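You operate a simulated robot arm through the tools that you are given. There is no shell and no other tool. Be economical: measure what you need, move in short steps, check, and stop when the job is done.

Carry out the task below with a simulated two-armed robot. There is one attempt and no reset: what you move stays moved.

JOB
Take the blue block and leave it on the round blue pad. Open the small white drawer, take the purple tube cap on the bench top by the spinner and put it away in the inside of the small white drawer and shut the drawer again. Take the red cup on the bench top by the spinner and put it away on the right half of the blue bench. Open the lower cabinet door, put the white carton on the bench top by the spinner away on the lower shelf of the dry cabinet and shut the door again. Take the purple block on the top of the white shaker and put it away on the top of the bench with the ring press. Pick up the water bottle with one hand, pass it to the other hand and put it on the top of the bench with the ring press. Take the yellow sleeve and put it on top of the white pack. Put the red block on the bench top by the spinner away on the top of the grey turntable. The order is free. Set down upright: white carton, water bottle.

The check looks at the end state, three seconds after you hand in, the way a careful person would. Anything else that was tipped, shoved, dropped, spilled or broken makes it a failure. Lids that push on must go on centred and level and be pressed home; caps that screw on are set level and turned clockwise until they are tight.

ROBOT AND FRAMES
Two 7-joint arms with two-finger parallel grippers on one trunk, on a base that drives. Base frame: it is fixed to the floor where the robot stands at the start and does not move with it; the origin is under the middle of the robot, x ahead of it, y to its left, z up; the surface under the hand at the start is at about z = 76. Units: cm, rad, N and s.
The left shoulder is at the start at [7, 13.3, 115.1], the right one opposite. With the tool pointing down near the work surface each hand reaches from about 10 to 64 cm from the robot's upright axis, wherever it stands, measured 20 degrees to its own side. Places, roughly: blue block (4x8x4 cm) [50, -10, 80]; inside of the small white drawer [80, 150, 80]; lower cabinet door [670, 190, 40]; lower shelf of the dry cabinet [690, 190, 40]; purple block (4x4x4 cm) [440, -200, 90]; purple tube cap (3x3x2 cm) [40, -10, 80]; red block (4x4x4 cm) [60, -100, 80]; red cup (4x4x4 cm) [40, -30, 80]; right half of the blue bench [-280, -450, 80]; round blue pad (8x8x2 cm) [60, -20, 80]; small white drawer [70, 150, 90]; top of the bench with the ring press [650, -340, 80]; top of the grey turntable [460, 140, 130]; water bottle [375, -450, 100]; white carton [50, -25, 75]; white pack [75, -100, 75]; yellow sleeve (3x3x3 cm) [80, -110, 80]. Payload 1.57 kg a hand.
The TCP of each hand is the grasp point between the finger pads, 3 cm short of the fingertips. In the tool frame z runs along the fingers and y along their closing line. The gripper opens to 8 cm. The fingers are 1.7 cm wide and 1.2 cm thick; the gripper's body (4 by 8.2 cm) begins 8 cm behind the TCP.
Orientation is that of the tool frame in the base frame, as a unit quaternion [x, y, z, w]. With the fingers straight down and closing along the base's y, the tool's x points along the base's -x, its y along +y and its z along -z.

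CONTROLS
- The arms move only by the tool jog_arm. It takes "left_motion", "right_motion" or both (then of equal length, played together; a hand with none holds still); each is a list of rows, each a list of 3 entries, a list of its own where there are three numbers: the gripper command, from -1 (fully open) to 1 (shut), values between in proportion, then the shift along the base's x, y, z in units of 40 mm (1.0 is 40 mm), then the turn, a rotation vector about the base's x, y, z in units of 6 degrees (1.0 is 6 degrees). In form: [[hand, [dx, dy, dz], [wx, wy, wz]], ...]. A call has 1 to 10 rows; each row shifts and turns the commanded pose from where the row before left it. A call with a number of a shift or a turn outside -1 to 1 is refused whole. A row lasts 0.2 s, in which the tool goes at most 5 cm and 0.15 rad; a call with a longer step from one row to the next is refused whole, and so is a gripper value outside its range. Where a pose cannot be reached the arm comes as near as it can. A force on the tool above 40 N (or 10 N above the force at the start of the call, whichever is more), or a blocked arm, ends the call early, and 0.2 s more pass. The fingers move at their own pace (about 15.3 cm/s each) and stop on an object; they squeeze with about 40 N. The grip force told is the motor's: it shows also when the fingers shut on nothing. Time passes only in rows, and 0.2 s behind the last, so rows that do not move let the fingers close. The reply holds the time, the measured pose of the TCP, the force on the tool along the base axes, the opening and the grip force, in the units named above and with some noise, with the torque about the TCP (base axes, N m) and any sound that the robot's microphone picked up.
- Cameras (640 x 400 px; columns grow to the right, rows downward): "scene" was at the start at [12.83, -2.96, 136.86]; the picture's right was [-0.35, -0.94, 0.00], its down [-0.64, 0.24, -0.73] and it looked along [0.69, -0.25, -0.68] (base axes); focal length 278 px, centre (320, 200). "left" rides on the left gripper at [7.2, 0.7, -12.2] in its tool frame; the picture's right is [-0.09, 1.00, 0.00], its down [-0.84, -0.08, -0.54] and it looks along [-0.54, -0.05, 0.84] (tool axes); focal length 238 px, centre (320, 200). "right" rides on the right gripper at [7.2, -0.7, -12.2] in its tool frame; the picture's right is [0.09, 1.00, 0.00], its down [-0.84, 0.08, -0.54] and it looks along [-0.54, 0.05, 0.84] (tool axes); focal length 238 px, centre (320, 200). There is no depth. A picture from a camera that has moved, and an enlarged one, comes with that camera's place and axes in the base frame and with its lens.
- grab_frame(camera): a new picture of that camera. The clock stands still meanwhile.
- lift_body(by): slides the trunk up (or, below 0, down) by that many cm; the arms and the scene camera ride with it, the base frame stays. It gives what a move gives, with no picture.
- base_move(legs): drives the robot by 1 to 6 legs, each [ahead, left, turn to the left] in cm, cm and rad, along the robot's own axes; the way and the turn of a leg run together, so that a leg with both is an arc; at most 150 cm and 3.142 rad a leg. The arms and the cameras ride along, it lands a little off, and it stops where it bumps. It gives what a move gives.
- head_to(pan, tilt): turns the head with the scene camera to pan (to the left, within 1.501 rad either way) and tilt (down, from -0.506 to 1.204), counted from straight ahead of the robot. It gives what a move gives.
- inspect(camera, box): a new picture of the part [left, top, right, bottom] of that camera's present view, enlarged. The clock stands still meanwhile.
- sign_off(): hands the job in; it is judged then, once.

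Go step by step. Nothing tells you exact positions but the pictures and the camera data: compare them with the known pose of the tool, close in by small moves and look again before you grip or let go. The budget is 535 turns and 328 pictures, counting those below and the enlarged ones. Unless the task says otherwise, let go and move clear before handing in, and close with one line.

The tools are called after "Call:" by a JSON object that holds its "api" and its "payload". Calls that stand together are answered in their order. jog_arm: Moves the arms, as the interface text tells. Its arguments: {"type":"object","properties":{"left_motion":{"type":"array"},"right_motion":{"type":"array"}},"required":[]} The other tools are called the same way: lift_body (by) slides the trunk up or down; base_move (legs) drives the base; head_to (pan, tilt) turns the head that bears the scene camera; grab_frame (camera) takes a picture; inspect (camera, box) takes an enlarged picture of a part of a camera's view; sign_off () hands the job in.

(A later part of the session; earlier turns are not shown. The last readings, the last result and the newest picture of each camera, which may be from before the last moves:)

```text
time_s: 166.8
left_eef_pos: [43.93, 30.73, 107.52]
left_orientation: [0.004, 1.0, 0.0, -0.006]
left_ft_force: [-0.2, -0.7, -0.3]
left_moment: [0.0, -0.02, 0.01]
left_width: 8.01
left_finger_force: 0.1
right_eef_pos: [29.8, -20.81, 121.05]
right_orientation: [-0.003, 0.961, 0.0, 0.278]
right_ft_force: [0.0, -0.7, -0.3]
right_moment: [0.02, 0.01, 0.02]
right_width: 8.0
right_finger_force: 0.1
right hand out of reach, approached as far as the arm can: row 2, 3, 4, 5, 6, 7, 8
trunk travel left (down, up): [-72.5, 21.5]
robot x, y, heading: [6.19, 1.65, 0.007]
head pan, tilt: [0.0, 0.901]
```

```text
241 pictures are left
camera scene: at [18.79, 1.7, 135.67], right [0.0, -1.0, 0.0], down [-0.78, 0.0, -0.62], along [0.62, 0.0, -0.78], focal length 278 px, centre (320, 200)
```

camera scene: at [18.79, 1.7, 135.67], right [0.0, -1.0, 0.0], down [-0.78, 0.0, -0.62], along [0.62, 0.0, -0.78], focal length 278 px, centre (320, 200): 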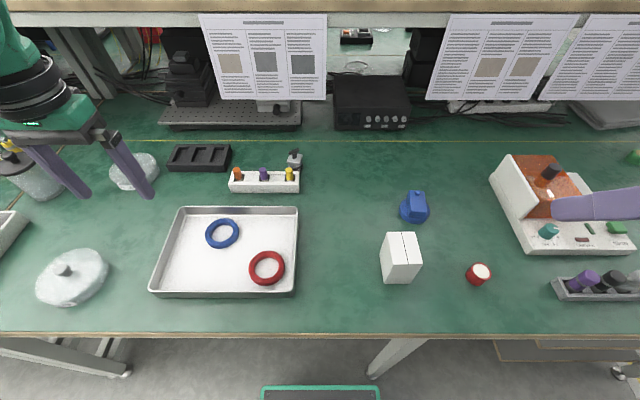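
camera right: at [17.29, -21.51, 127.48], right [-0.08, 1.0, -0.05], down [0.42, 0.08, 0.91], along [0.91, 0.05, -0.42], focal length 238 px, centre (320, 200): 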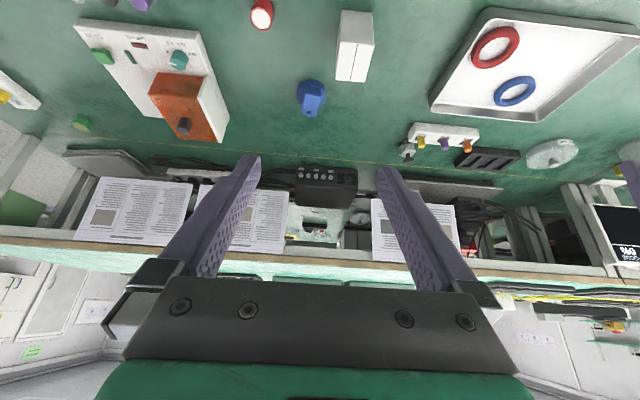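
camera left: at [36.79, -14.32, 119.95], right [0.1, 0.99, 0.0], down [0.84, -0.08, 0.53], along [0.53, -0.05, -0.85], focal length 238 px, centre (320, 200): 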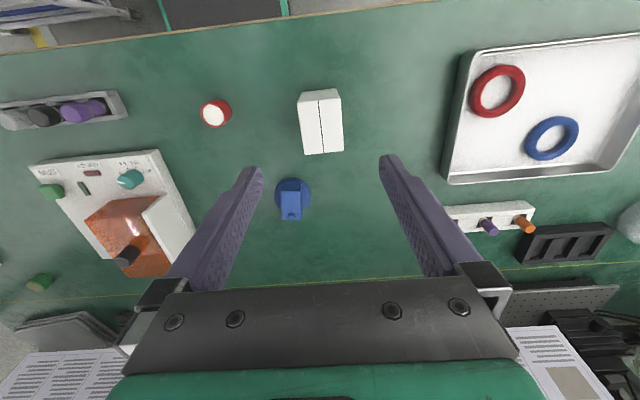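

Too close to the torso for that pitch, so I'll back the base 14 cm and continue pitching farther out.

Call:
{"api": "base_move", "payload": {"legs": [[-14, 0, 0]]}}

Call:
{"api": "jog_arm", "payload": {"right_motion": [[-1, [0.6, 0.2, 0], [0, -0.5, 0]], [-1, [0.6, 0.2, 0], [0, -0.5, 0]], [-1, [0.6, 0.2, -0.5], [0, -0.5, 0]], [-1, [0.4, 0.2, -0.6], [0, -0.5, 0]], [-1, [0.3, 0.2, -0.6], [0, -0.6, 0]], [-1, [0.1, 0.2, -0.6], [0, 0, 0]], [-1, [0, 0.2, -0.6], [0, 0, 0]], [-1, [0, 0, -0.8], [0, 0, 0]], [-1, [0, 0, 0], [0, 0, 0]]]}}

Call:
{"api": "grab_frame", "payload": {"camera": "right"}}

Call:
{"api": "grab_frame", "payload": {"camera": "scene"}}

```text
time_s: 168.1
left_eef_pos: [30.01, 30.69, 107.48]
left_orientation: [0.004, 1.0, 0.0, -0.008]
left_ft_force: [0.6, 0.4, 0.5]
left_moment: [-0.01, -0.03, 0.01]
left_width: 7.99
left_finger_force: 0.1
right_eef_pos: [16.18, -20.94, 120.94]
right_orientation: [-0.002, 0.961, 0.001, 0.278]
right_ft_force: [0.1, -0.6, -0.3]
right_moment: [0.0, -0.02, 0.0]
right_width: 7.99
right_finger_force: 0.1
trunk travel left (down, up): [-72.5, 21.5]
robot x, y, heading: [-7.55, 1.61, 0.005]
head pan, tilt: [0.0, 0.901]
```

```text
time_s: 170.1
left_eef_pos: [29.71, 30.72, 107.6]
left_orientation: [0.003, 1.0, 0.0, -0.007]
left_ft_force: [-0.7, -0.5, -0.4]
left_moment: [-0.03, 0.02, 0.0]
left_width: 8.0
left_finger_force: 0.0
right_eef_pos: [33.03, -14.56, 120.66]
right_orientation: [-0.003, 0.914, 0.0, 0.406]
right_ft_force: [-0.6, -0.6, 0.5]
right_moment: [-0.01, 0.0, 0.04]
right_width: 7.98
right_finger_force: 0.0
right hand out of reach, approached as far as the arm can: row 1, 2, 3, 4, 5, 6, 7, 8
trunk travel left (down, up): [-72.5, 21.5]
robot x, y, heading: [-7.9, 1.6, 0.005]
head pan, tilt: [0.0, 0.901]
```

```text
240 pictures are left
camera right: at [19.24, -15.34, 123.46], right [-0.07, 1.0, -0.07], down [0.16, 0.08, 0.98], along [0.98, 0.05, -0.16], focal length 238 px, centre (320, 200)
```

right: 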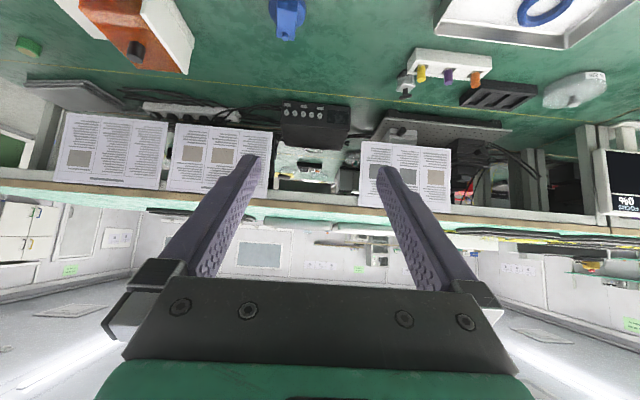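

```text
239 pictures are left
camera scene: at [4.83, 1.63, 135.68], right [0.0, -1.0, 0.0], down [-0.78, 0.0, -0.62], along [0.62, 0.0, -0.78], focal length 278 px, centre (320, 200)
```

scene: 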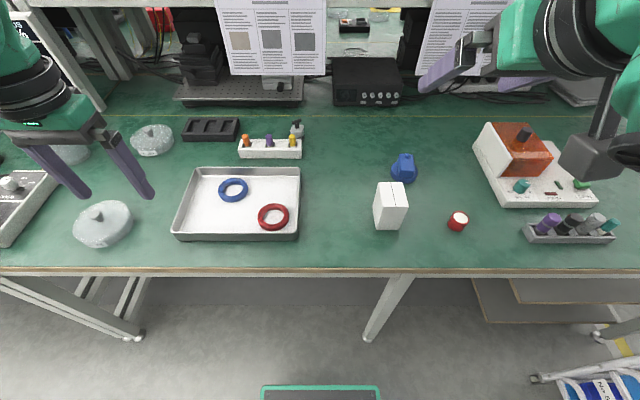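

Let me probe whether reaching further out lets the pitched hand go down.

Call:
{"api": "jog_arm", "payload": {"right_motion": [[-1, [0.8, 0, 0], [0, 0, 0]], [-1, [0.5, 0, 0], [0, 0, 0]], [-1, [0, 0, -0.6], [0, 0, 0]], [-1, [0, 0, -0.6], [0, 0, 0]], [-1, [0, 0, -0.6], [0, 0, 0]], [-1, [0, 0, 0], [0, 0, 0]]]}}

Call:
{"api": "grab_frame", "payload": {"camera": "scene"}}

```text
time_s: 171.5
left_eef_pos: [29.96, 30.65, 107.61]
left_orientation: [0.004, 1.0, 0.0, -0.007]
left_ft_force: [-0.4, 0.0, 0.3]
left_moment: [-0.03, 0.01, 0.02]
left_width: 7.98
left_finger_force: 0.0
right_eef_pos: [38.13, -14.62, 115.93]
right_orientation: [-0.002, 0.914, 0.0, 0.406]
right_ft_force: [-0.5, 0.3, 0.0]
right_moment: [0.03, -0.02, 0.0]
right_width: 8.0
right_finger_force: 0.1
right hand out of reach, approached as far as the arm can: row 5
trunk travel left (down, up): [-72.5, 21.5]
robot x, y, heading: [-8.03, 1.72, 0.006]
head pan, tilt: [0.0, 0.901]
```

```text
238 pictures are left
camera scene: at [4.85, 1.64, 135.68], right [0.0, -1.0, 0.0], down [-0.78, 0.0, -0.62], along [0.62, 0.0, -0.78], focal length 278 px, centre (320, 200)
```

scene: 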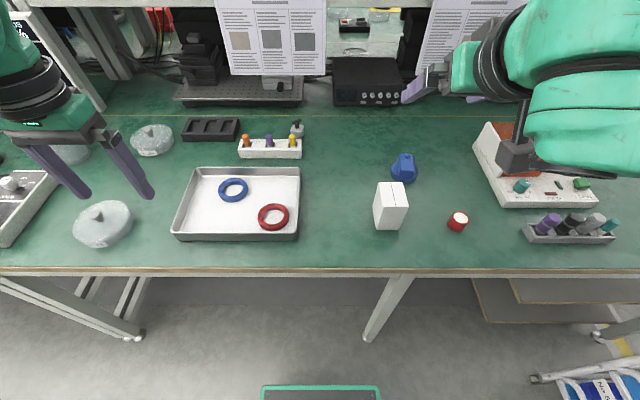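

The pitched hand works only near shoulder height, so I'll lower the trunk. First I'll draw the left hand in clear of the bench edge and back the base slightly.

Call:
{"api": "jog_arm", "payload": {"left_motion": [[-1, [-0.8, 0, 0.3], [0, 0, 0]], [-1, [-0.8, 0, 0.3], [0, 0, 0]], [-1, [-0.8, 0.2, 0.3], [0, 0, 0]], [-1, [-0.6, 0.3, 0.3], [0, 0, 0]]], "right_motion": [[-1, [0, 0, 0], [0, -0.5, 0]], [-1, [0, 0, 0], [0, -0.5, 0]], [-1, [0, 0, 0], [0, -0.5, 0]], [-1, [0, 0, 0], [0, -0.5, 0]]]}}

Call:
{"api": "base_move", "payload": {"legs": [[-6, 0, 0]]}}

Call:
{"api": "grab_frame", "payload": {"camera": "scene"}}

```text
time_s: 172.5
left_eef_pos: [21.13, 28.91, 111.62]
left_orientation: [0.004, 1.0, 0.001, -0.005]
left_ft_force: [0.4, 0.9, 0.4]
left_moment: [0.05, -0.02, -0.01]
left_width: 7.98
left_finger_force: 0.1
left hand out of reach, approached as far as the arm can: row 3, 4
right_eef_pos: [37.98, -14.85, 116.09]
right_orientation: [-0.002, 0.913, -0.001, 0.407]
right_ft_force: [-0.9, -0.1, -0.6]
right_moment: [0.02, -0.03, 0.01]
right_width: 7.99
right_finger_force: 0.1
right hand out of reach, approached as far as the arm can: row 1, 2, 3, 4
trunk travel left (down, up): [-72.5, 21.5]
robot x, y, heading: [-7.95, 1.74, 0.007]
head pan, tilt: [0.0, 0.901]
```

```text
time_s: 173.5
left_eef_pos: [15.94, 29.23, 111.45]
left_orientation: [0.004, 1.0, 0.0, -0.009]
left_ft_force: [0.2, -0.2, -0.5]
left_moment: [0.0, 0.04, 0.01]
left_width: 8.03
left_finger_force: 0.0
right_eef_pos: [32.78, -14.79, 115.74]
right_orientation: [-0.001, 0.915, -0.001, 0.404]
right_ft_force: [0.6, -0.4, 0.0]
right_moment: [0.0, -0.01, 0.02]
right_width: 8.0
right_finger_force: 0.0
trunk travel left (down, up): [-72.5, 21.5]
robot x, y, heading: [-13.97, 1.72, 0.001]
head pan, tilt: [0.0, 0.901]
```

```text
237 pictures are left
camera scene: at [-0.55, 1.64, 135.61], right [0.0, -1.0, 0.0], down [-0.79, 0.0, -0.62], along [0.62, 0.0, -0.79], focal length 278 px, centre (320, 200)
```

scene: 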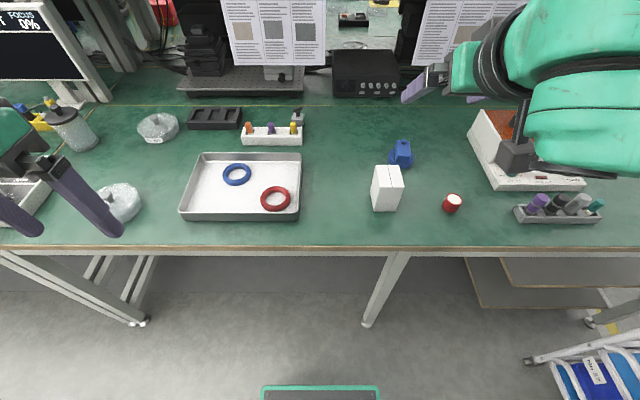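

Call:
{"api": "lift_body", "payload": {"by": -20}}

Call:
{"api": "grab_frame", "payload": {"camera": "scene"}}

Call:
{"api": "grab_frame", "payload": {"camera": "right"}}

```text
time_s: 175.6
left_eef_pos: [15.35, 29.19, 91.66]
left_orientation: [0.003, 1.0, 0.0, -0.007]
left_ft_force: [-1.4, 0.5, -0.1]
left_moment: [-0.01, 0.01, 0.02]
left_width: 8.0
left_finger_force: 0.1
right_eef_pos: [32.23, -14.73, 95.94]
right_orientation: [-0.002, 0.914, 0.0, 0.406]
right_ft_force: [-0.4, 0.1, -0.6]
right_moment: [0.0, 0.02, 0.0]
right_width: 8.01
right_finger_force: 0.0
trunk travel left (down, up): [-52.5, 41.5]
robot x, y, heading: [-13.67, 1.44, 0.006]
head pan, tilt: [0.0, 0.901]
```

```text
236 pictures are left
camera scene: at [-1.09, 1.61, 115.68], right [0.0, -1.0, 0.0], down [-0.78, 0.0, -0.62], along [0.62, 0.0, -0.78], focal length 278 px, centre (320, 200)
```

scene: 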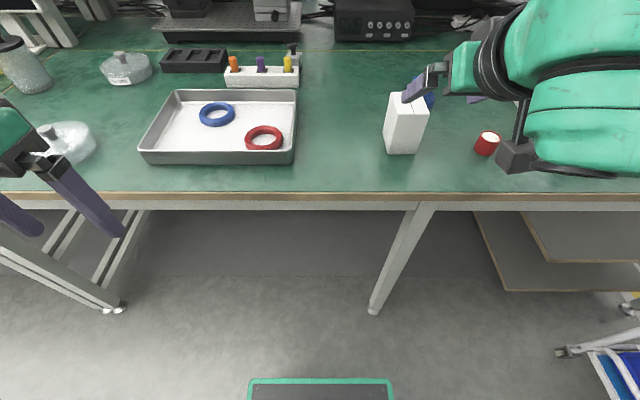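

```text
235 pictures are left
camera right: at [18.47, -15.37, 98.73], right [-0.07, 1.0, -0.07], down [0.16, 0.08, 0.98], along [0.99, 0.05, -0.16], focal length 238 px, centre (320, 200)
```

right: 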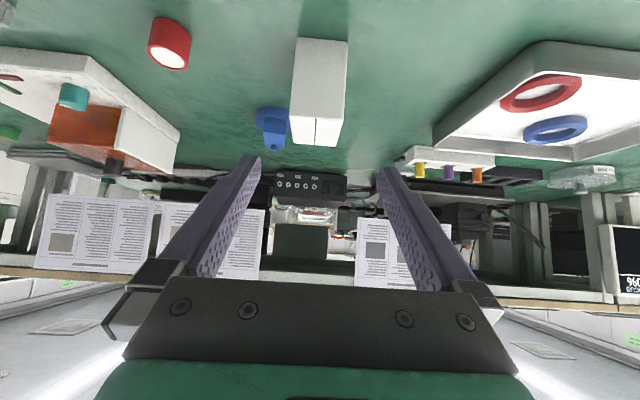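

Call:
{"api": "lift_body", "payload": {"by": -12.5}}

Call:
{"api": "grab_frame", "payload": {"camera": "right"}}

Call:
{"api": "grab_frame", "payload": {"camera": "scene"}}

```text
time_s: 177.2
left_eef_pos: [15.47, 29.16, 79.1]
left_orientation: [0.003, 1.0, 0.001, -0.008]
left_ft_force: [0.6, 1.0, 0.2]
left_moment: [-0.02, -0.01, 0.03]
left_width: 7.97
left_finger_force: 0.0
right_eef_pos: [32.18, -14.68, 83.41]
right_orientation: [-0.002, 0.914, 0.0, 0.406]
right_ft_force: [0.3, 0.9, 0.2]
right_moment: [0.02, -0.03, -0.01]
right_width: 7.99
right_finger_force: 0.0
trunk travel left (down, up): [-40.0, 54.0]
robot x, y, heading: [-13.68, 2.15, 0.004]
head pan, tilt: [0.0, 0.901]
```

```text
234 pictures are left
camera right: at [18.47, -15.37, 86.23], right [-0.07, 1.0, -0.07], down [0.16, 0.08, 0.98], along [0.99, 0.05, -0.16], focal length 238 px, centre (320, 200)
```

right: 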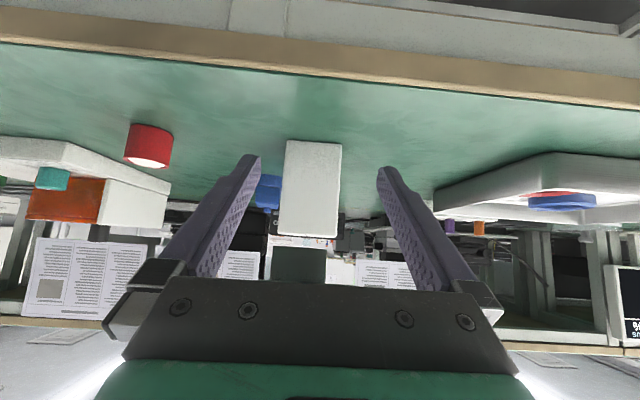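

```text
233 pictures are left
camera scene: at [-1.09, 1.61, 103.18], right [0.0, -1.0, 0.0], down [-0.78, 0.0, -0.62], along [0.62, 0.0, -0.78], focal length 278 px, centre (320, 200)
```

scene: 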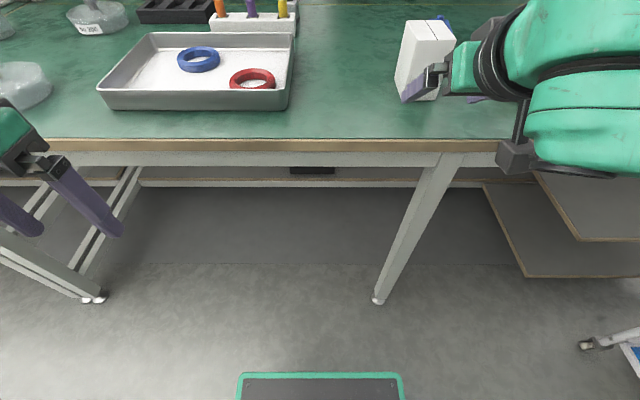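

The carton is almost centred. I'll shift -0.5 cm in y and move in horizontally with the fingers astride it.

Call:
{"api": "jog_arm", "payload": {"right_motion": [[-1, [0.3, -0.12, 0], [0, 0, 0]], [-1, [0.5, 0, 0], [0, 0, 0]], [-1, [0.5, 0, 0], [0, 0, 0]], [-1, [0.5, 0, 0], [0, 0, 0]], [-1, [0, 0, 0], [0, 0, 0]]]}}

Call:
{"api": "grab_frame", "payload": {"camera": "right"}}

Call:
{"api": "grab_frame", "payload": {"camera": "scene"}}

```text
time_s: 178.4
left_eef_pos: [15.37, 29.11, 79.02]
left_orientation: [0.004, 1.0, 0.0, -0.007]
left_ft_force: [-0.3, -0.5, -0.1]
left_moment: [-0.01, 0.04, -0.03]
left_width: 8.0
left_finger_force: 0.1
right_eef_pos: [39.45, -15.12, 83.34]
right_orientation: [-0.002, 0.914, -0.001, 0.406]
right_ft_force: [-0.2, 0.0, 0.2]
right_moment: [0.01, -0.01, 0.01]
right_width: 8.01
right_finger_force: 0.1
trunk travel left (down, up): [-40.0, 54.0]
robot x, y, heading: [-13.7, 1.4, 0.008]
head pan, tilt: [0.0, 0.901]
```

```text
232 pictures are left
camera right: at [25.71, -15.86, 86.19], right [-0.07, 1.0, -0.07], down [0.16, 0.08, 0.98], along [0.99, 0.05, -0.16], focal length 238 px, centre (320, 200)
```

right: 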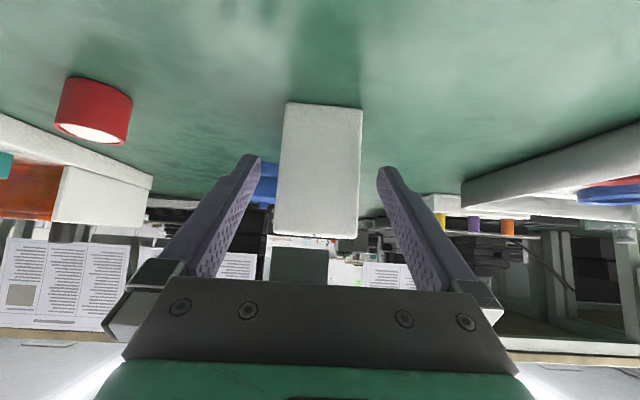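

```text
231 pictures are left
camera scene: at [-1.11, 1.61, 103.18], right [0.0, -1.0, 0.0], down [-0.78, 0.0, -0.62], along [0.62, 0.0, -0.78], focal length 278 px, centre (320, 200)
```

scene: 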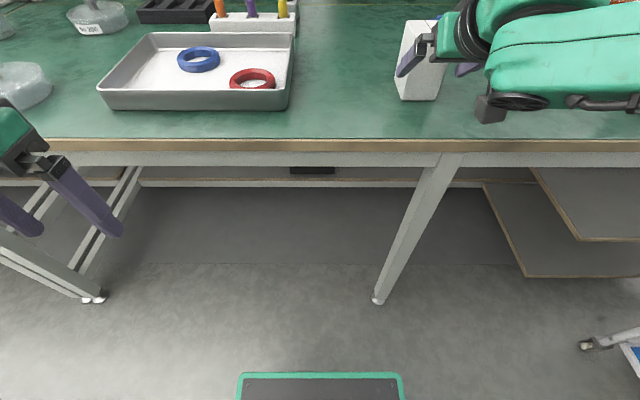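

Call:
{"api": "jog_arm", "payload": {"right_motion": [[-1, [0.5, 0, -0.1], [0, 0, 0]], [-1, [0.5, 0, -0.1], [0, 0, 0]], [-1, [0.5, 0, 0], [0, 0, 0]], [-1, [0, 0, 0], [0, 0, 0]]]}}

Call:
{"api": "grab_frame", "payload": {"camera": "right"}}

Call:
{"api": "inspect", "payload": {"camera": "scene", "box": [360, 0, 560, 140]}}

```text
time_s: 179.4
left_eef_pos: [15.36, 29.15, 79.05]
left_orientation: [0.004, 1.0, 0.0, -0.006]
left_ft_force: [-0.3, -0.7, 0.7]
left_moment: [-0.01, -0.02, -0.02]
left_width: 8.0
left_finger_force: 0.0
right_eef_pos: [45.51, -15.22, 82.49]
right_orientation: [-0.002, 0.914, 0.0, 0.406]
right_ft_force: [-0.7, -0.3, 0.4]
right_moment: [0.0, -0.06, -0.01]
right_width: 7.99
right_finger_force: 0.0
trunk travel left (down, up): [-40.0, 54.0]
robot x, y, heading: [-13.76, 1.69, 0.005]
head pan, tilt: [0.0, 0.901]
```

```text
230 pictures are left
camera right: at [31.7, -15.89, 85.37], right [-0.07, 1.0, -0.07], down [0.16, 0.08, 0.98], along [0.99, 0.05, -0.16], focal length 238 px, centre (320, 200)
```

right: 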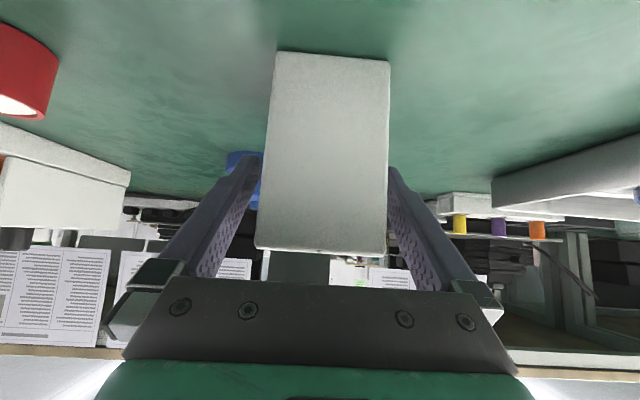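

```text
2.86 times, centred on (460, 70) of scene
camera zoom: at [-1.11, 1.61, 103.18], right [0.0, -1.0, 0.0], down [-0.78, 0.0, -0.62], along [0.62, 0.0, -0.78], focal length 793 px, centre (-80, 571)
```

zoom: 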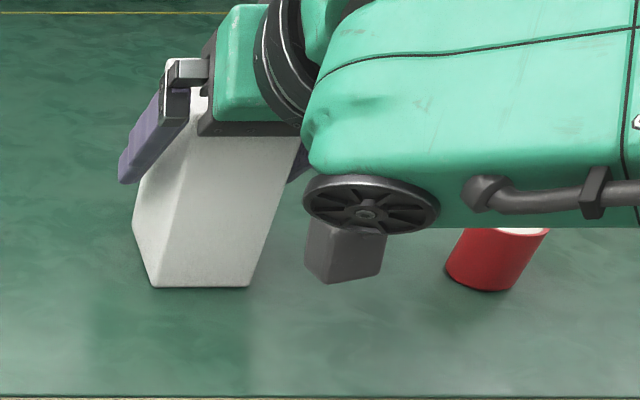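

Straddled. I'll close on it.

Call:
{"api": "jog_arm", "payload": {"right_motion": [[1, [0, 0, 0], [0, 0, 0]], [1, [0, 0, 0], [0, 0, 0]], [1, [0, 0, 0], [0, 0, 0]]]}}

Call:
{"api": "grab_frame", "payload": {"camera": "right"}}

```text
time_s: 180.2
left_eef_pos: [15.35, 29.1, 79.03]
left_orientation: [0.003, 1.0, 0.0, -0.008]
left_ft_force: [-0.2, -0.6, 0.1]
left_moment: [-0.01, 0.0, 0.02]
left_width: 7.99
left_finger_force: 0.0
right_eef_pos: [45.52, -15.21, 82.64]
right_orientation: [-0.002, 0.914, 0.0, 0.406]
right_ft_force: [0.7, -0.7, 1.7]
right_moment: [0.1, 0.02, -0.03]
right_width: 5.98
right_finger_force: 40.4
trunk travel left (down, up): [-40.0, 54.0]
robot x, y, heading: [-13.6, 1.52, 0.007]
head pan, tilt: [0.0, 0.901]
```

```text
228 pictures are left
camera right: at [31.7, -15.87, 85.37], right [-0.07, 1.0, -0.07], down [0.16, 0.08, 0.98], along [0.99, 0.05, -0.16], focal length 238 px, centre (320, 200)
```

right: 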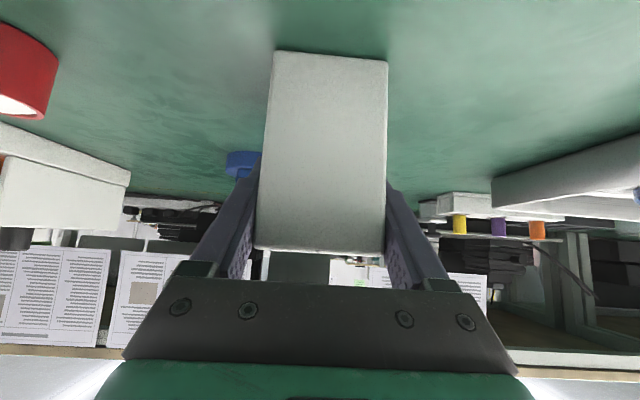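

Held. I'll raise the trunk back up, then back away.

Call:
{"api": "lift_body", "payload": {"by": 32.5}}

Call:
{"api": "base_move", "payload": {"legs": [[-36, 0, 0]]}}

Call:
{"api": "grab_frame", "payload": {"camera": "scene"}}

```text
time_s: 183.4
left_eef_pos: [15.47, 29.13, 111.52]
left_orientation: [0.004, 1.0, 0.0, -0.006]
left_ft_force: [-0.2, 0.5, 0.0]
left_moment: [-0.02, 0.03, 0.01]
left_width: 8.0
left_finger_force: 0.0
right_eef_pos: [45.57, -15.29, 114.87]
right_orientation: [-0.003, 0.914, 0.0, 0.406]
right_ft_force: [-0.3, 0.9, -1.5]
right_moment: [0.0, 0.02, -0.02]
right_width: 5.99
right_finger_force: 40.5
trunk travel left (down, up): [-72.5, 21.5]
robot x, y, heading: [-13.6, 1.4, 0.003]
head pan, tilt: [0.0, 0.901]
```

```text
time_s: 185.7
left_eef_pos: [-20.51, 28.94, 111.5]
left_orientation: [0.004, 1.0, 0.001, -0.008]
left_ft_force: [0.5, -0.3, -0.4]
left_moment: [0.0, 0.02, 0.01]
left_width: 8.0
left_finger_force: 0.1
right_eef_pos: [9.5, -15.54, 114.82]
right_orientation: [-0.002, 0.914, 0.0, 0.406]
right_ft_force: [0.8, 0.1, -2.0]
right_moment: [0.01, -0.01, 0.0]
right_width: 5.97
right_finger_force: 40.0
trunk travel left (down, up): [-72.5, 21.5]
robot x, y, heading: [-50.08, 1.15, 0.006]
head pan, tilt: [0.0, 0.901]
```

```text
227 pictures are left
camera scene: at [-37.04, 1.44, 135.65], right [0.0, -1.0, 0.0], down [-0.78, 0.0, -0.62], along [0.62, 0.0, -0.78], focal length 278 px, centre (320, 200)
```

scene: 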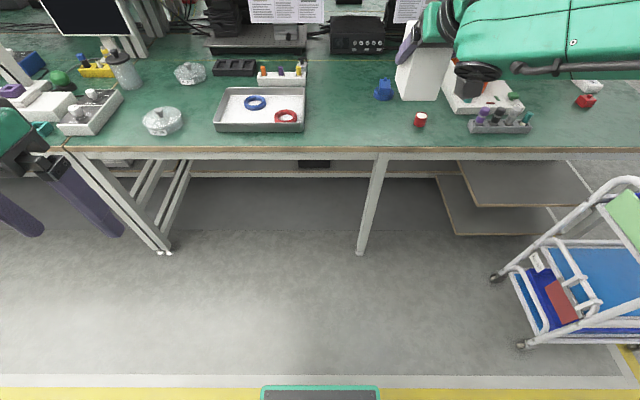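

I'll draw the carton hand in a bit, then drive around to the bench's right end for the red block.

Call:
{"api": "jog_arm", "payload": {"right_motion": [[1, [-0.8, -0.2, 0.2], [0, 0, 0]], [1, [-0.8, -0.3, 0.3], [0, 0, 0]], [1, [-0.8, -0.3, 0.3], [0, 0, 0]], [1, [-0.6, -0.3, 0.3], [0, 0, 0]]]}}

Call:
{"api": "base_move", "payload": {"legs": [[0, -150, 0], [0, -42, 0], [110, 0, 0]]}}

Call:
{"api": "head_to", "payload": {"pan": 0.9, "tilt": 0.6}}

Call:
{"api": "grab_frame", "payload": {"camera": "scene"}}

```text
time_s: 186.7
left_eef_pos: [-20.73, 28.95, 111.54]
left_orientation: [0.004, 1.0, 0.001, -0.007]
left_ft_force: [0.3, 0.0, -0.1]
left_moment: [0.01, 0.05, 0.0]
left_width: 8.0
left_finger_force: 0.1
right_eef_pos: [-2.68, -19.92, 119.43]
right_orientation: [-0.001, 0.914, -0.001, 0.406]
right_ft_force: [0.0, -0.9, -2.3]
right_moment: [0.03, -0.01, 0.0]
right_width: 5.98
right_finger_force: 40.2
trunk travel left (down, up): [-72.5, 21.5]
robot x, y, heading: [-49.89, 1.76, 0.003]
head pan, tilt: [0.0, 0.901]
```

```text
time_s: 201.4
left_eef_pos: [90.73, -158.36, 111.57]
left_orientation: [-0.006, 1.0, 0.0, -0.007]
left_ft_force: [-0.1, 0.9, 0.5]
left_moment: [-0.01, 0.0, 0.01]
left_width: 8.01
left_finger_force: 0.1
right_eef_pos: [109.74, -206.8, 119.41]
right_orientation: [-0.01, 0.914, 0.003, 0.406]
right_ft_force: [0.7, 0.3, -1.5]
right_moment: [0.01, 0.02, 0.03]
right_width: 5.95
right_finger_force: 40.1
trunk travel left (down, up): [-72.5, 21.5]
robot x, y, heading: [62.25, -186.33, 0.025]
head pan, tilt: [0.0, 0.901]
```

```text
time_s: 202.7
left_eef_pos: [90.81, -158.52, 111.51]
left_orientation: [-0.005, 1.0, 0.0, -0.007]
left_ft_force: [-0.4, -0.2, 0.1]
left_moment: [0.02, 0.0, -0.03]
left_width: 8.01
left_finger_force: 0.0
right_eef_pos: [109.72, -206.88, 119.49]
right_orientation: [-0.01, 0.914, 0.003, 0.407]
right_ft_force: [-0.2, -0.4, -1.5]
right_moment: [-0.02, 0.0, 0.0]
right_width: 5.97
right_finger_force: 40.3
trunk travel left (down, up): [-72.5, 21.5]
robot x, y, heading: [62.42, -186.14, 0.027]
head pan, tilt: [0.901, 0.6]
```

```text
226 pictures are left
camera scene: at [72.6, -179.36, 138.15], right [0.8, -0.6, 0.0], down [-0.34, -0.45, -0.82], along [0.5, 0.66, -0.57], focal length 278 px, centre (320, 200)
```

scene: 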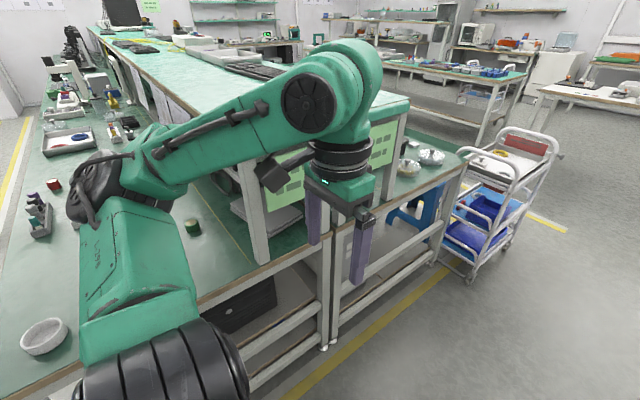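

Call:
{"api": "base_move", "payload": {"legs": [[0, 0, 1.544], [0, 8, 0]]}}

Call:
{"api": "head_to", "payload": {"pan": 0, "tilt": 0.7}}

Call:
{"api": "grab_frame", "payload": {"camera": "scene"}}

```text
time_s: 207.5
left_eef_pos: [27.06, -157.19, 111.58]
left_orientation: [-0.704, 0.711, -0.004, -0.007]
left_ft_force: [0.8, -0.6, 0.4]
left_moment: [0.01, 0.0, 0.03]
left_width: 7.99
left_finger_force: 0.0
right_eef_pos: [75.83, -139.25, 119.33]
right_orientation: [-0.646, 0.646, 0.288, 0.287]
right_ft_force: [-0.4, -0.1, -1.4]
right_moment: [0.04, 0.0, 0.02]
right_width: 5.98
right_finger_force: 40.1
trunk travel left (down, up): [-72.5, 21.5]
robot x, y, heading: [54.4, -186.32, 1.573]
head pan, tilt: [0.901, 0.6]
```

```text
time_s: 208.7
left_eef_pos: [26.85, -157.25, 111.54]
left_orientation: [-0.703, 0.711, -0.005, -0.005]
left_ft_force: [0.5, -0.3, 0.8]
left_moment: [-0.01, -0.03, 0.02]
left_width: 7.99
left_finger_force: 0.1
right_eef_pos: [75.59, -139.37, 119.37]
right_orientation: [0.647, -0.646, -0.286, -0.287]
right_ft_force: [-0.3, 0.2, -1.3]
right_moment: [-0.01, 0.01, -0.01]
right_width: 5.96
right_finger_force: 39.8
trunk travel left (down, up): [-72.5, 21.5]
robot x, y, heading: [54.26, -186.38, 1.575]
head pan, tilt: [0.0, 0.7]
```

```text
225 pictures are left
camera scene: at [54.24, -172.97, 137.28], right [1.0, 0.0, 0.0], down [0.0, -0.64, -0.76], along [0.0, 0.76, -0.64], focal length 278 px, centre (320, 200)
```

scene: 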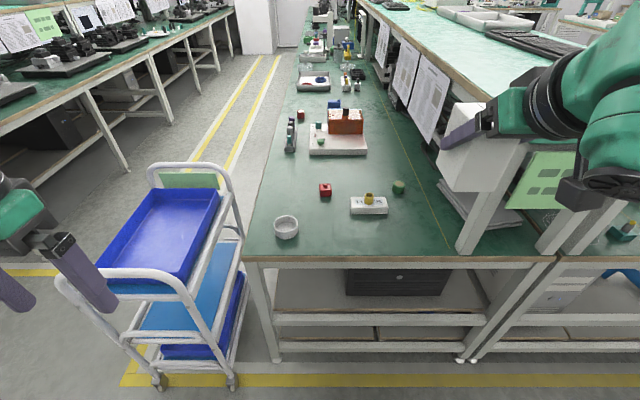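

The forearm will pass above the upper shelf, so I'll raise the trunk 6 cm for margin, then move in beside the red block.

Call:
{"api": "lift_body", "payload": {"by": 6}}

Call:
{"api": "base_move", "payload": {"legs": [[0, -4, 0], [38, 0, 0]]}}

Call:
{"api": "grab_frame", "payload": {"camera": "scene"}}

```text
time_s: 209.7
left_eef_pos: [26.87, -157.24, 117.56]
left_orientation: [-0.703, 0.711, -0.005, -0.005]
left_ft_force: [0.2, 0.8, 0.0]
left_moment: [-0.01, 0.01, -0.03]
left_width: 7.99
left_finger_force: 0.0
right_eef_pos: [75.62, -139.24, 125.36]
right_orientation: [-0.646, 0.647, 0.285, 0.288]
right_ft_force: [-0.3, -0.2, -1.7]
right_moment: [-0.02, 0.03, -0.02]
right_width: 5.99
right_finger_force: 39.8
trunk travel left (down, up): [-78.5, 15.5]
robot x, y, heading: [54.47, -186.49, 1.57]
head pan, tilt: [0.0, 0.7]
```

```text
time_s: 212.6
left_eef_pos: [30.88, -119.62, 117.62]
left_orientation: [-0.703, 0.711, -0.006, -0.004]
left_ft_force: [0.3, 0.1, 0.3]
left_moment: [0.0, 0.02, 0.04]
left_width: 8.01
left_finger_force: 0.1
right_eef_pos: [79.8, -101.72, 125.32]
right_orientation: [-0.645, 0.647, 0.286, 0.289]
right_ft_force: [-0.7, 0.3, -1.5]
right_moment: [-0.06, 0.0, 0.0]
right_width: 5.97
right_finger_force: 39.8
trunk travel left (down, up): [-78.5, 15.5]
robot x, y, heading: [57.7, -148.6, 1.571]
head pan, tilt: [0.0, 0.7]
```

```text
224 pictures are left
camera scene: at [58.28, -135.39, 143.3], right [1.0, 0.0, 0.0], down [0.0, -0.64, -0.77], along [0.0, 0.77, -0.64], focal length 278 px, centre (320, 200)
```

scene: 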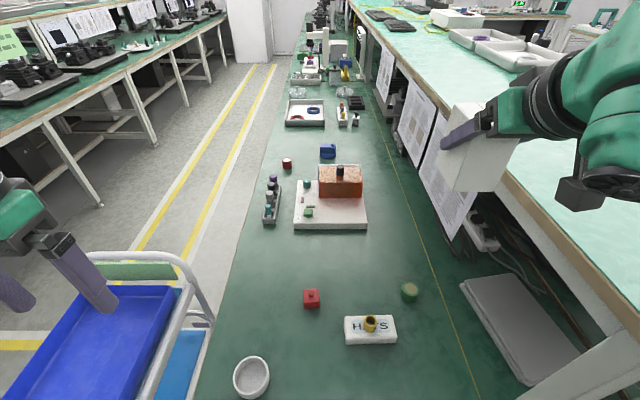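

Red block at about [56, -96.9]. I'll bring the left hand above it.

Call:
{"api": "jog_arm", "payload": {"left_motion": [[-1, [0.7, 0.64, 0], [0, 0, 0]], [-1, [0.7, 0.64, 0], [0, 0, 0]], [-1, [0.7, 0.64, 0], [0, 0, 0]], [-1, [0.7, 0.64, -0.4], [0, 0, 0]], [-1, [0.7, 0.64, -0.5], [0, 0, 0]], [-1, [0.7, 0.64, -0.6], [0, 0, 0]], [-1, [0.7, 0.64, -0.6], [0, 0, 0]], [-1, [0.7, 0.64, -0.6], [0, 0, 0]], [-1, [0.68, 0.56, -0.6], [0, 0, 0]], [-1, [0, 0, -0.9], [0, 0, 0]]]}}

Call:
{"api": "grab_frame", "payload": {"camera": "left"}}

Call:
{"api": "grab_frame", "payload": {"camera": "scene"}}

```text
time_s: 214.8
left_eef_pos: [55.95, -96.78, 100.9]
left_orientation: [-0.703, 0.712, -0.004, -0.006]
left_ft_force: [0.1, 1.0, 0.3]
left_moment: [0.02, -0.04, 0.02]
left_width: 8.0
left_finger_force: 0.1
right_eef_pos: [79.63, -101.58, 125.37]
right_orientation: [-0.646, 0.647, 0.285, 0.288]
right_ft_force: [-0.2, 0.1, -2.2]
right_moment: [0.0, 0.0, -0.08]
right_width: 5.96
right_finger_force: 40.3
trunk travel left (down, up): [-78.5, 15.5]
robot x, y, heading: [58.25, -148.53, 1.571]
head pan, tilt: [0.0, 0.7]
```

```text
223 pictures are left
camera left: at [55.18, -103.74, 113.12], right [-0.99, 0.1, 0.0], down [0.09, 0.84, 0.53], along [0.06, 0.53, -0.85], focal length 238 px, centre (320, 200)
```

left: 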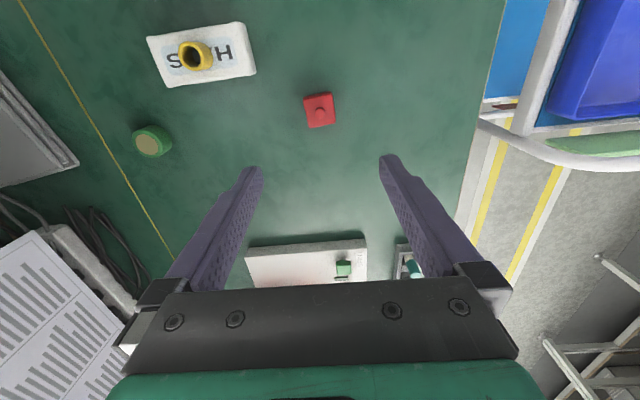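

```text
222 pictures are left
camera scene: at [58.17, -135.18, 143.28], right [1.0, 0.0, 0.0], down [0.0, -0.64, -0.76], along [0.0, 0.76, -0.64], focal length 278 px, centre (320, 200)
```

scene: 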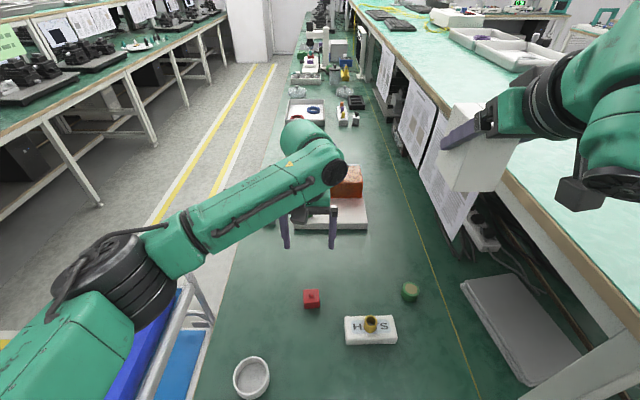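

Well aligned. I'll go down and grip the red block.

Call:
{"api": "jog_arm", "payload": {"left_motion": [[-1, [0, 0, -0.9], [0, 0, 0]], [-1, [0, 0, -0.9], [0, 0, 0]], [-1, [0, 0, -0.9], [0, 0, 0]], [-1, [0, 0, -0.9], [0, 0, 0]], [-1, [0, 0, -0.9], [0, 0, 0]], [-1, [0, 0, -0.85], [0, 0, 0]], [-1, [0, 0, 0], [0, 0, 0]]]}}

Call:
{"api": "grab_frame", "payload": {"camera": "left"}}

```text
time_s: 216.4
left_eef_pos: [55.99, -96.79, 79.48]
left_orientation: [-0.702, 0.712, -0.004, -0.005]
left_ft_force: [0.7, 0.3, 0.3]
left_moment: [-0.02, -0.02, 0.02]
left_width: 8.0
left_finger_force: 0.1
right_eef_pos: [79.76, -101.5, 125.34]
right_orientation: [-0.645, 0.647, 0.286, 0.289]
right_ft_force: [-0.3, -0.2, -1.4]
right_moment: [0.01, -0.02, -0.02]
right_width: 5.99
right_finger_force: 39.5
trunk travel left (down, up): [-78.5, 15.5]
robot x, y, heading: [58.33, -149.11, 1.567]
head pan, tilt: [0.0, 0.7]
```

```text
221 pictures are left
camera left: at [55.24, -103.87, 91.69], right [-0.99, 0.1, 0.0], down [0.09, 0.84, 0.53], along [0.06, 0.53, -0.85], focal length 238 px, centre (320, 200)
```

left: 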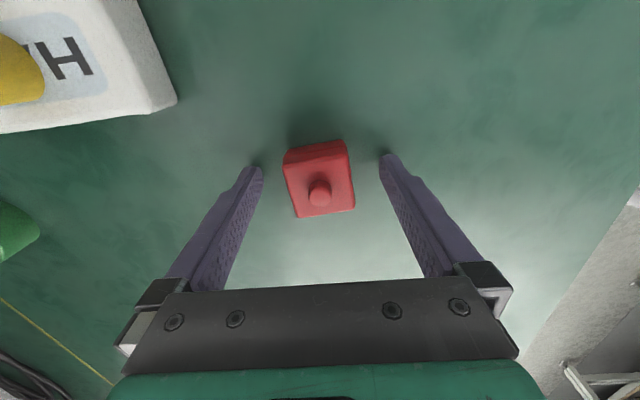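

Call:
{"api": "jog_arm", "payload": {"left_motion": [[1, [0, 0, 0], [0, 0, 0]], [1, [0, 0, 0], [0, 0, 0]], [1, [0, 0, 0], [0, 0, 0]], [1, [0, 0, 0.5], [0, 0, 0]], [1, [0, 0, 0.9], [0, 0, 0]], [1, [0, 0, 0.9], [0, 0, 0]]]}}

Call:
{"api": "grab_frame", "payload": {"camera": "left"}}

```text
time_s: 217.8
left_eef_pos: [55.97, -96.77, 88.52]
left_orientation: [-0.703, 0.712, -0.004, -0.006]
left_ft_force: [-0.5, 0.7, -0.7]
left_moment: [0.0, -0.01, 0.02]
left_width: 3.89
left_finger_force: 39.7
right_eef_pos: [79.65, -101.46, 125.34]
right_orientation: [-0.645, 0.647, 0.285, 0.288]
right_ft_force: [-0.3, 0.1, -2.2]
right_moment: [-0.04, -0.01, 0.04]
right_width: 5.96
right_finger_force: 40.4
trunk travel left (down, up): [-78.5, 15.5]
robot x, y, heading: [58.6, -148.55, 1.573]
head pan, tilt: [0.0, 0.7]
```

```text
220 pictures are left
camera left: at [55.21, -103.79, 100.9], right [-0.99, 0.1, 0.0], down [0.09, 0.84, 0.53], along [0.05, 0.53, -0.85], focal length 238 px, centre (320, 200)
```

left: 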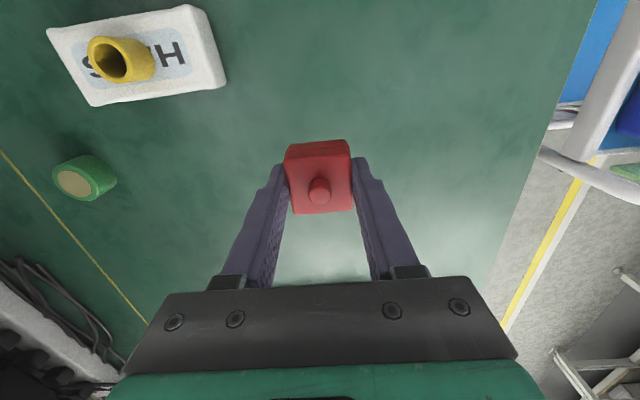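

Red block held. I'll raise, tuck it in, and back away.

Call:
{"api": "jog_arm", "payload": {"left_motion": [[1, [0, 0, 0.9], [0, 0, 0]], [1, [0, 0, 0.9], [0, 0, 0]], [1, [-0.1, 0, 0.9], [0, 0, 0]], [1, [-0.3, -0.3, 0.9], [0, 0, 0]], [1, [-0.4, -0.5, 0.9], [0, 0, 0]], [1, [-0.4, -0.6, 0.7], [0, 0, 0]], [1, [-0.5, -0.8, 0.3], [0, 0, 0]], [1, [-0.5, -0.8, 0], [0, 0, 0]]]}}

Call:
{"api": "base_move", "payload": {"legs": [[-45, 0, 0]]}}

Call:
{"api": "head_to", "payload": {"pan": -1.4, "tilt": 0.3}}

Call:
{"api": "grab_frame", "payload": {"camera": "scene"}}

```text
time_s: 219.6
left_eef_pos: [47.05, -108.9, 110.48]
left_orientation: [-0.703, 0.711, -0.005, -0.005]
left_ft_force: [-1.1, 0.1, -1.0]
left_moment: [0.02, 0.0, -0.01]
left_width: 3.89
left_finger_force: 39.8
right_eef_pos: [79.62, -101.7, 125.58]
right_orientation: [-0.645, 0.647, 0.285, 0.289]
right_ft_force: [-0.6, 0.2, -0.9]
right_moment: [-0.01, -0.01, 0.02]
right_width: 5.97
right_finger_force: 40.5
trunk travel left (down, up): [-78.5, 15.5]
robot x, y, heading: [58.16, -148.39, 1.567]
head pan, tilt: [0.0, 0.7]
```

```text
time_s: 222.3
left_eef_pos: [47.21, -153.68, 110.6]
left_orientation: [-0.701, 0.713, -0.005, -0.006]
left_ft_force: [-0.9, 1.3, -0.4]
left_moment: [-0.01, -0.01, 0.0]
left_width: 3.89
left_finger_force: 39.7
right_eef_pos: [79.77, -146.53, 125.33]
right_orientation: [-0.645, 0.648, 0.285, 0.288]
right_ft_force: [-0.4, 0.4, -1.5]
right_moment: [-0.01, -0.06, -0.01]
right_width: 5.97
right_finger_force: 39.6
trunk travel left (down, up): [-78.5, 15.5]
robot x, y, heading: [58.08, -194.02, 1.571]
head pan, tilt: [0.0, 0.7]
```

```text
time_s: 223.8
left_eef_pos: [47.13, -153.73, 110.63]
left_orientation: [-0.702, 0.712, -0.005, -0.004]
left_ft_force: [-0.1, 0.8, -0.6]
left_moment: [0.03, 0.01, -0.02]
left_width: 3.92
left_finger_force: 40.3
right_eef_pos: [79.81, -146.68, 125.37]
right_orientation: [-0.645, 0.647, 0.285, 0.288]
right_ft_force: [-0.5, 0.4, -1.7]
right_moment: [-0.03, -0.02, 0.01]
right_width: 5.96
right_finger_force: 40.1
trunk travel left (down, up): [-78.5, 15.5]
robot x, y, heading: [58.15, -194.12, 1.567]
head pan, tilt: [-1.4, 0.3]
```

```text
219 pictures are left
camera scene: at [67.4, -187.2, 146.89], right [0.17, -0.99, 0.0], down [-0.29, -0.05, -0.96], along [0.94, 0.16, -0.3], focal length 278 px, centre (320, 200)
```

scene: 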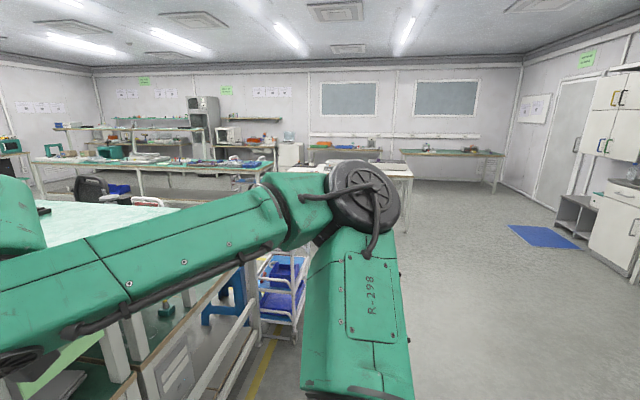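

I can see the room to the east: tall dry cabinet, island bench, white table with the shaker. I'll drive east along y ≈ -210.

Call:
{"api": "base_move", "payload": {"legs": [[-14, 0, 0], [0, 0, -1.571], [150, 0, 0], [110, 0, 0]]}}

Call:
{"api": "head_to", "payload": {"pan": 0.6, "tilt": 0.3}}

Call:
{"api": "grab_frame", "payload": {"camera": "scene"}}

```text
time_s: 241.1
left_eef_pos: [356.68, -193.09, 110.51]
left_orientation: [-0.003, 1.0, 0.0, -0.007]
left_ft_force: [-0.1, -0.1, -0.6]
left_moment: [-0.02, 0.04, 0.04]
left_width: 3.92
left_finger_force: 39.2
right_eef_pos: [364.44, -225.45, 125.37]
right_orientation: [-0.008, 0.914, 0.003, 0.406]
right_ft_force: [0.9, -0.2, -0.8]
right_moment: [0.02, 0.04, 0.01]
right_width: 5.98
right_finger_force: 40.3
trunk travel left (down, up): [-78.5, 15.5]
robot x, y, heading: [317.05, -204.68, 0.018]
head pan, tilt: [-1.4, 0.3]
```

```text
time_s: 243.1
left_eef_pos: [356.78, -193.08, 110.56]
left_orientation: [-0.004, 1.0, -0.001, -0.007]
left_ft_force: [-0.5, 0.3, -0.1]
left_moment: [0.01, 0.01, 0.02]
left_width: 3.89
left_finger_force: 40.4
right_eef_pos: [364.49, -225.46, 125.34]
right_orientation: [-0.008, 0.914, 0.003, 0.405]
right_ft_force: [0.4, -0.3, -2.2]
right_moment: [-0.03, 0.02, -0.02]
right_width: 5.98
right_finger_force: 39.8
trunk travel left (down, up): [-78.5, 15.5]
robot x, y, heading: [317.21, -204.91, 0.02]
head pan, tilt: [0.6, 0.3]
```

```text
218 pictures are left
camera scene: at [329.72, -199.44, 146.89], right [0.58, -0.82, 0.0], down [-0.24, -0.17, -0.96], along [0.78, 0.55, -0.3], focal length 278 px, centre (320, 200)
```

scene: 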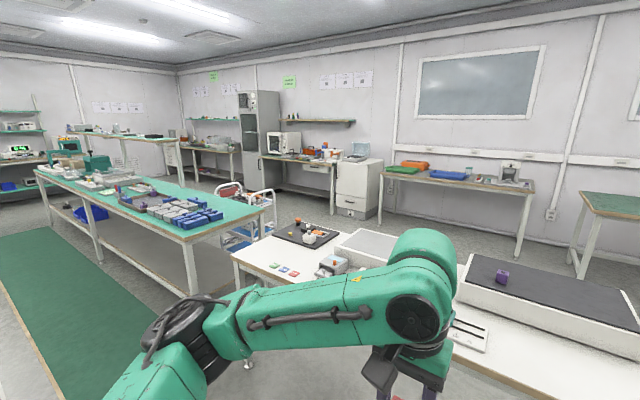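

The white table blocks the direct way, so I'll go round its south end into the aisle at x ≈ 545.

Call:
{"api": "base_move", "payload": {"legs": [[0, -100, -0.02], [150, 0, 0], [75, 0, 0]]}}

Call:
{"api": "head_to", "payload": {"pan": 1.2, "tilt": 0.4}}

Call:
{"api": "grab_frame", "payload": {"camera": "scene"}}

```text
time_s: 258.9
left_eef_pos: [582.28, -290.37, 110.54]
left_orientation: [-0.002, 1.0, 0.0, -0.007]
left_ft_force: [-0.1, 0.8, 0.1]
left_moment: [-0.06, 0.04, -0.01]
left_width: 3.91
left_finger_force: 40.1
right_eef_pos: [589.86, -322.84, 125.4]
right_orientation: [-0.006, 0.914, 0.001, 0.406]
right_ft_force: [-0.4, 0.2, -1.4]
right_moment: [-0.01, 0.0, 0.01]
right_width: 5.96
right_finger_force: 40.3
trunk travel left (down, up): [-78.5, 15.5]
robot x, y, heading: [542.36, -302.01, 0.016]
head pan, tilt: [0.6, 0.3]
```

```text
time_s: 259.9
left_eef_pos: [582.34, -290.44, 110.51]
left_orientation: [-0.002, 1.0, 0.001, -0.007]
left_ft_force: [0.0, -0.8, -1.1]
left_moment: [0.01, -0.03, -0.02]
left_width: 3.88
left_finger_force: 40.1
right_eef_pos: [590.04, -322.76, 125.36]
right_orientation: [-0.006, 0.914, 0.001, 0.405]
right_ft_force: [-0.9, 1.3, -1.5]
right_moment: [0.01, 0.01, -0.02]
right_width: 5.96
right_finger_force: 40.1
trunk travel left (down, up): [-78.5, 15.5]
robot x, y, heading: [542.56, -301.75, 0.016]
head pan, tilt: [1.201, 0.4]
```

```text
217 pictures are left
camera scene: at [550.9, -293.34, 145.97], right [0.94, -0.35, 0.0], down [-0.14, -0.36, -0.92], along [0.32, 0.86, -0.39], focal length 278 px, centre (320, 200)
```

scene: 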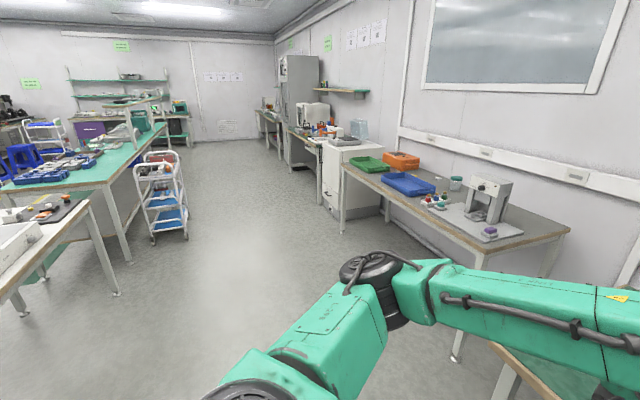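

The aisle is clear. I'll drive north to y ≈ 120, passing the trolley at x ≈ 510.

Call:
{"api": "base_move", "payload": {"legs": [[10, 0, -0.016], [0, 150, 0], [0, 150, 0]]}}

Call:
{"api": "grab_frame", "payload": {"camera": "scene"}}

```text
time_s: 275.1
left_eef_pos: [593.22, 9.66, 110.48]
left_orientation: [0.009, 1.0, 0.0, -0.008]
left_ft_force: [-0.2, -0.3, -1.2]
left_moment: [0.03, 0.0, -0.03]
left_width: 3.9
left_finger_force: 39.8
right_eef_pos: [600.22, -22.88, 125.4]
right_orientation: [0.004, 0.914, -0.003, 0.405]
right_ft_force: [0.1, 0.2, -1.5]
right_moment: [0.01, 0.01, -0.02]
right_width: 5.98
right_finger_force: 39.9
trunk travel left (down, up): [-78.5, 15.5]
robot x, y, heading: [553.49, -1.09, -0.009]
head pan, tilt: [1.201, 0.4]
```

```text
216 pictures are left
camera scene: at [561.73, 7.36, 145.97], right [0.93, -0.37, 0.0], down [-0.14, -0.36, -0.92], along [0.34, 0.86, -0.39], focal length 278 px, centre (320, 200)
```

scene: 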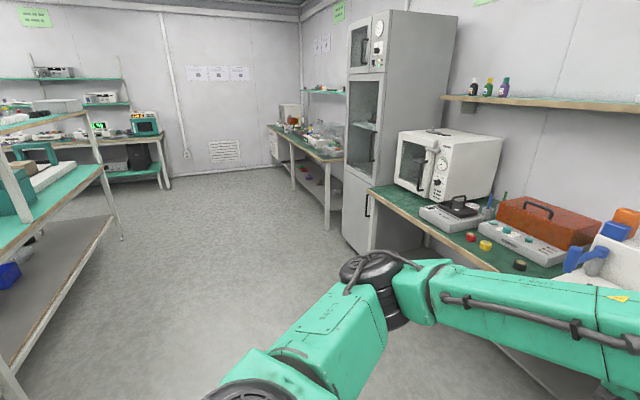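

The dry cabinet with its lower solid door is ahead on the right. I'll go on to y ≈ 140 and turn to face the island for the turntable.

Call:
{"api": "base_move", "payload": {"legs": [[0, 138, 0.009], [0, 0, 3.141]]}}

Call:
{"api": "head_to", "payload": {"pan": 0, "tilt": 0.3}}

Call:
{"api": "grab_frame", "payload": {"camera": "scene"}}

```text
time_s: 289.4
left_eef_pos: [513.41, 125.63, 110.51]
left_orientation: [1.0, 0.0, 0.007, 0.0]
left_ft_force: [0.8, 0.3, -0.8]
left_moment: [0.01, -0.03, 0.0]
left_width: 3.91
left_finger_force: 40.2
right_eef_pos: [505.76, 158.01, 125.43]
right_orientation: [0.914, 0.006, -0.405, 0.001]
right_ft_force: [0.1, -0.4, -1.5]
right_moment: [0.02, -0.01, 0.0]
right_width: 5.97
right_finger_force: 40.1
trunk travel left (down, up): [-78.5, 15.5]
robot x, y, heading: [552.99, 137.13, -3.126]
head pan, tilt: [1.201, 0.4]
```

```text
time_s: 290.8
left_eef_pos: [513.4, 125.7, 110.52]
left_orientation: [1.0, 0.0, 0.008, 0.0]
left_ft_force: [0.0, 0.3, -0.3]
left_moment: [-0.02, 0.0, 0.03]
left_width: 3.87
left_finger_force: 39.7
right_eef_pos: [505.69, 158.17, 125.39]
right_orientation: [0.914, 0.006, -0.405, 0.002]
right_ft_force: [0.3, -0.4, -1.1]
right_moment: [0.02, -0.02, -0.01]
right_width: 5.99
right_finger_force: 40.1
trunk travel left (down, up): [-78.5, 15.5]
robot x, y, heading: [553.16, 137.33, -3.13]
head pan, tilt: [0.0, 0.3]
```

```text
215 pictures are left
camera scene: at [538.83, 137.05, 146.89], right [-0.01, 1.0, 0.0], down [0.3, 0.0, -0.96], along [-0.95, -0.01, -0.3], focal length 278 px, centre (320, 200)
```

scene: 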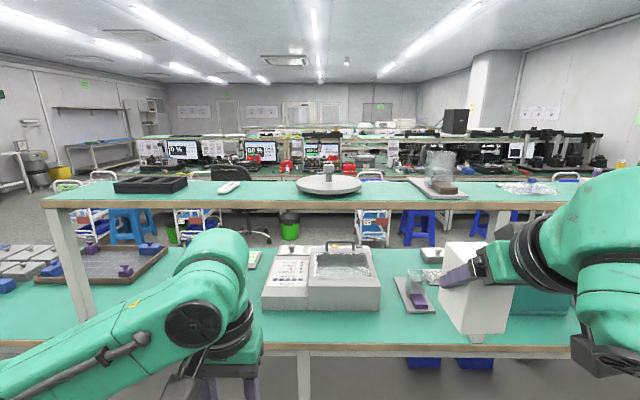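

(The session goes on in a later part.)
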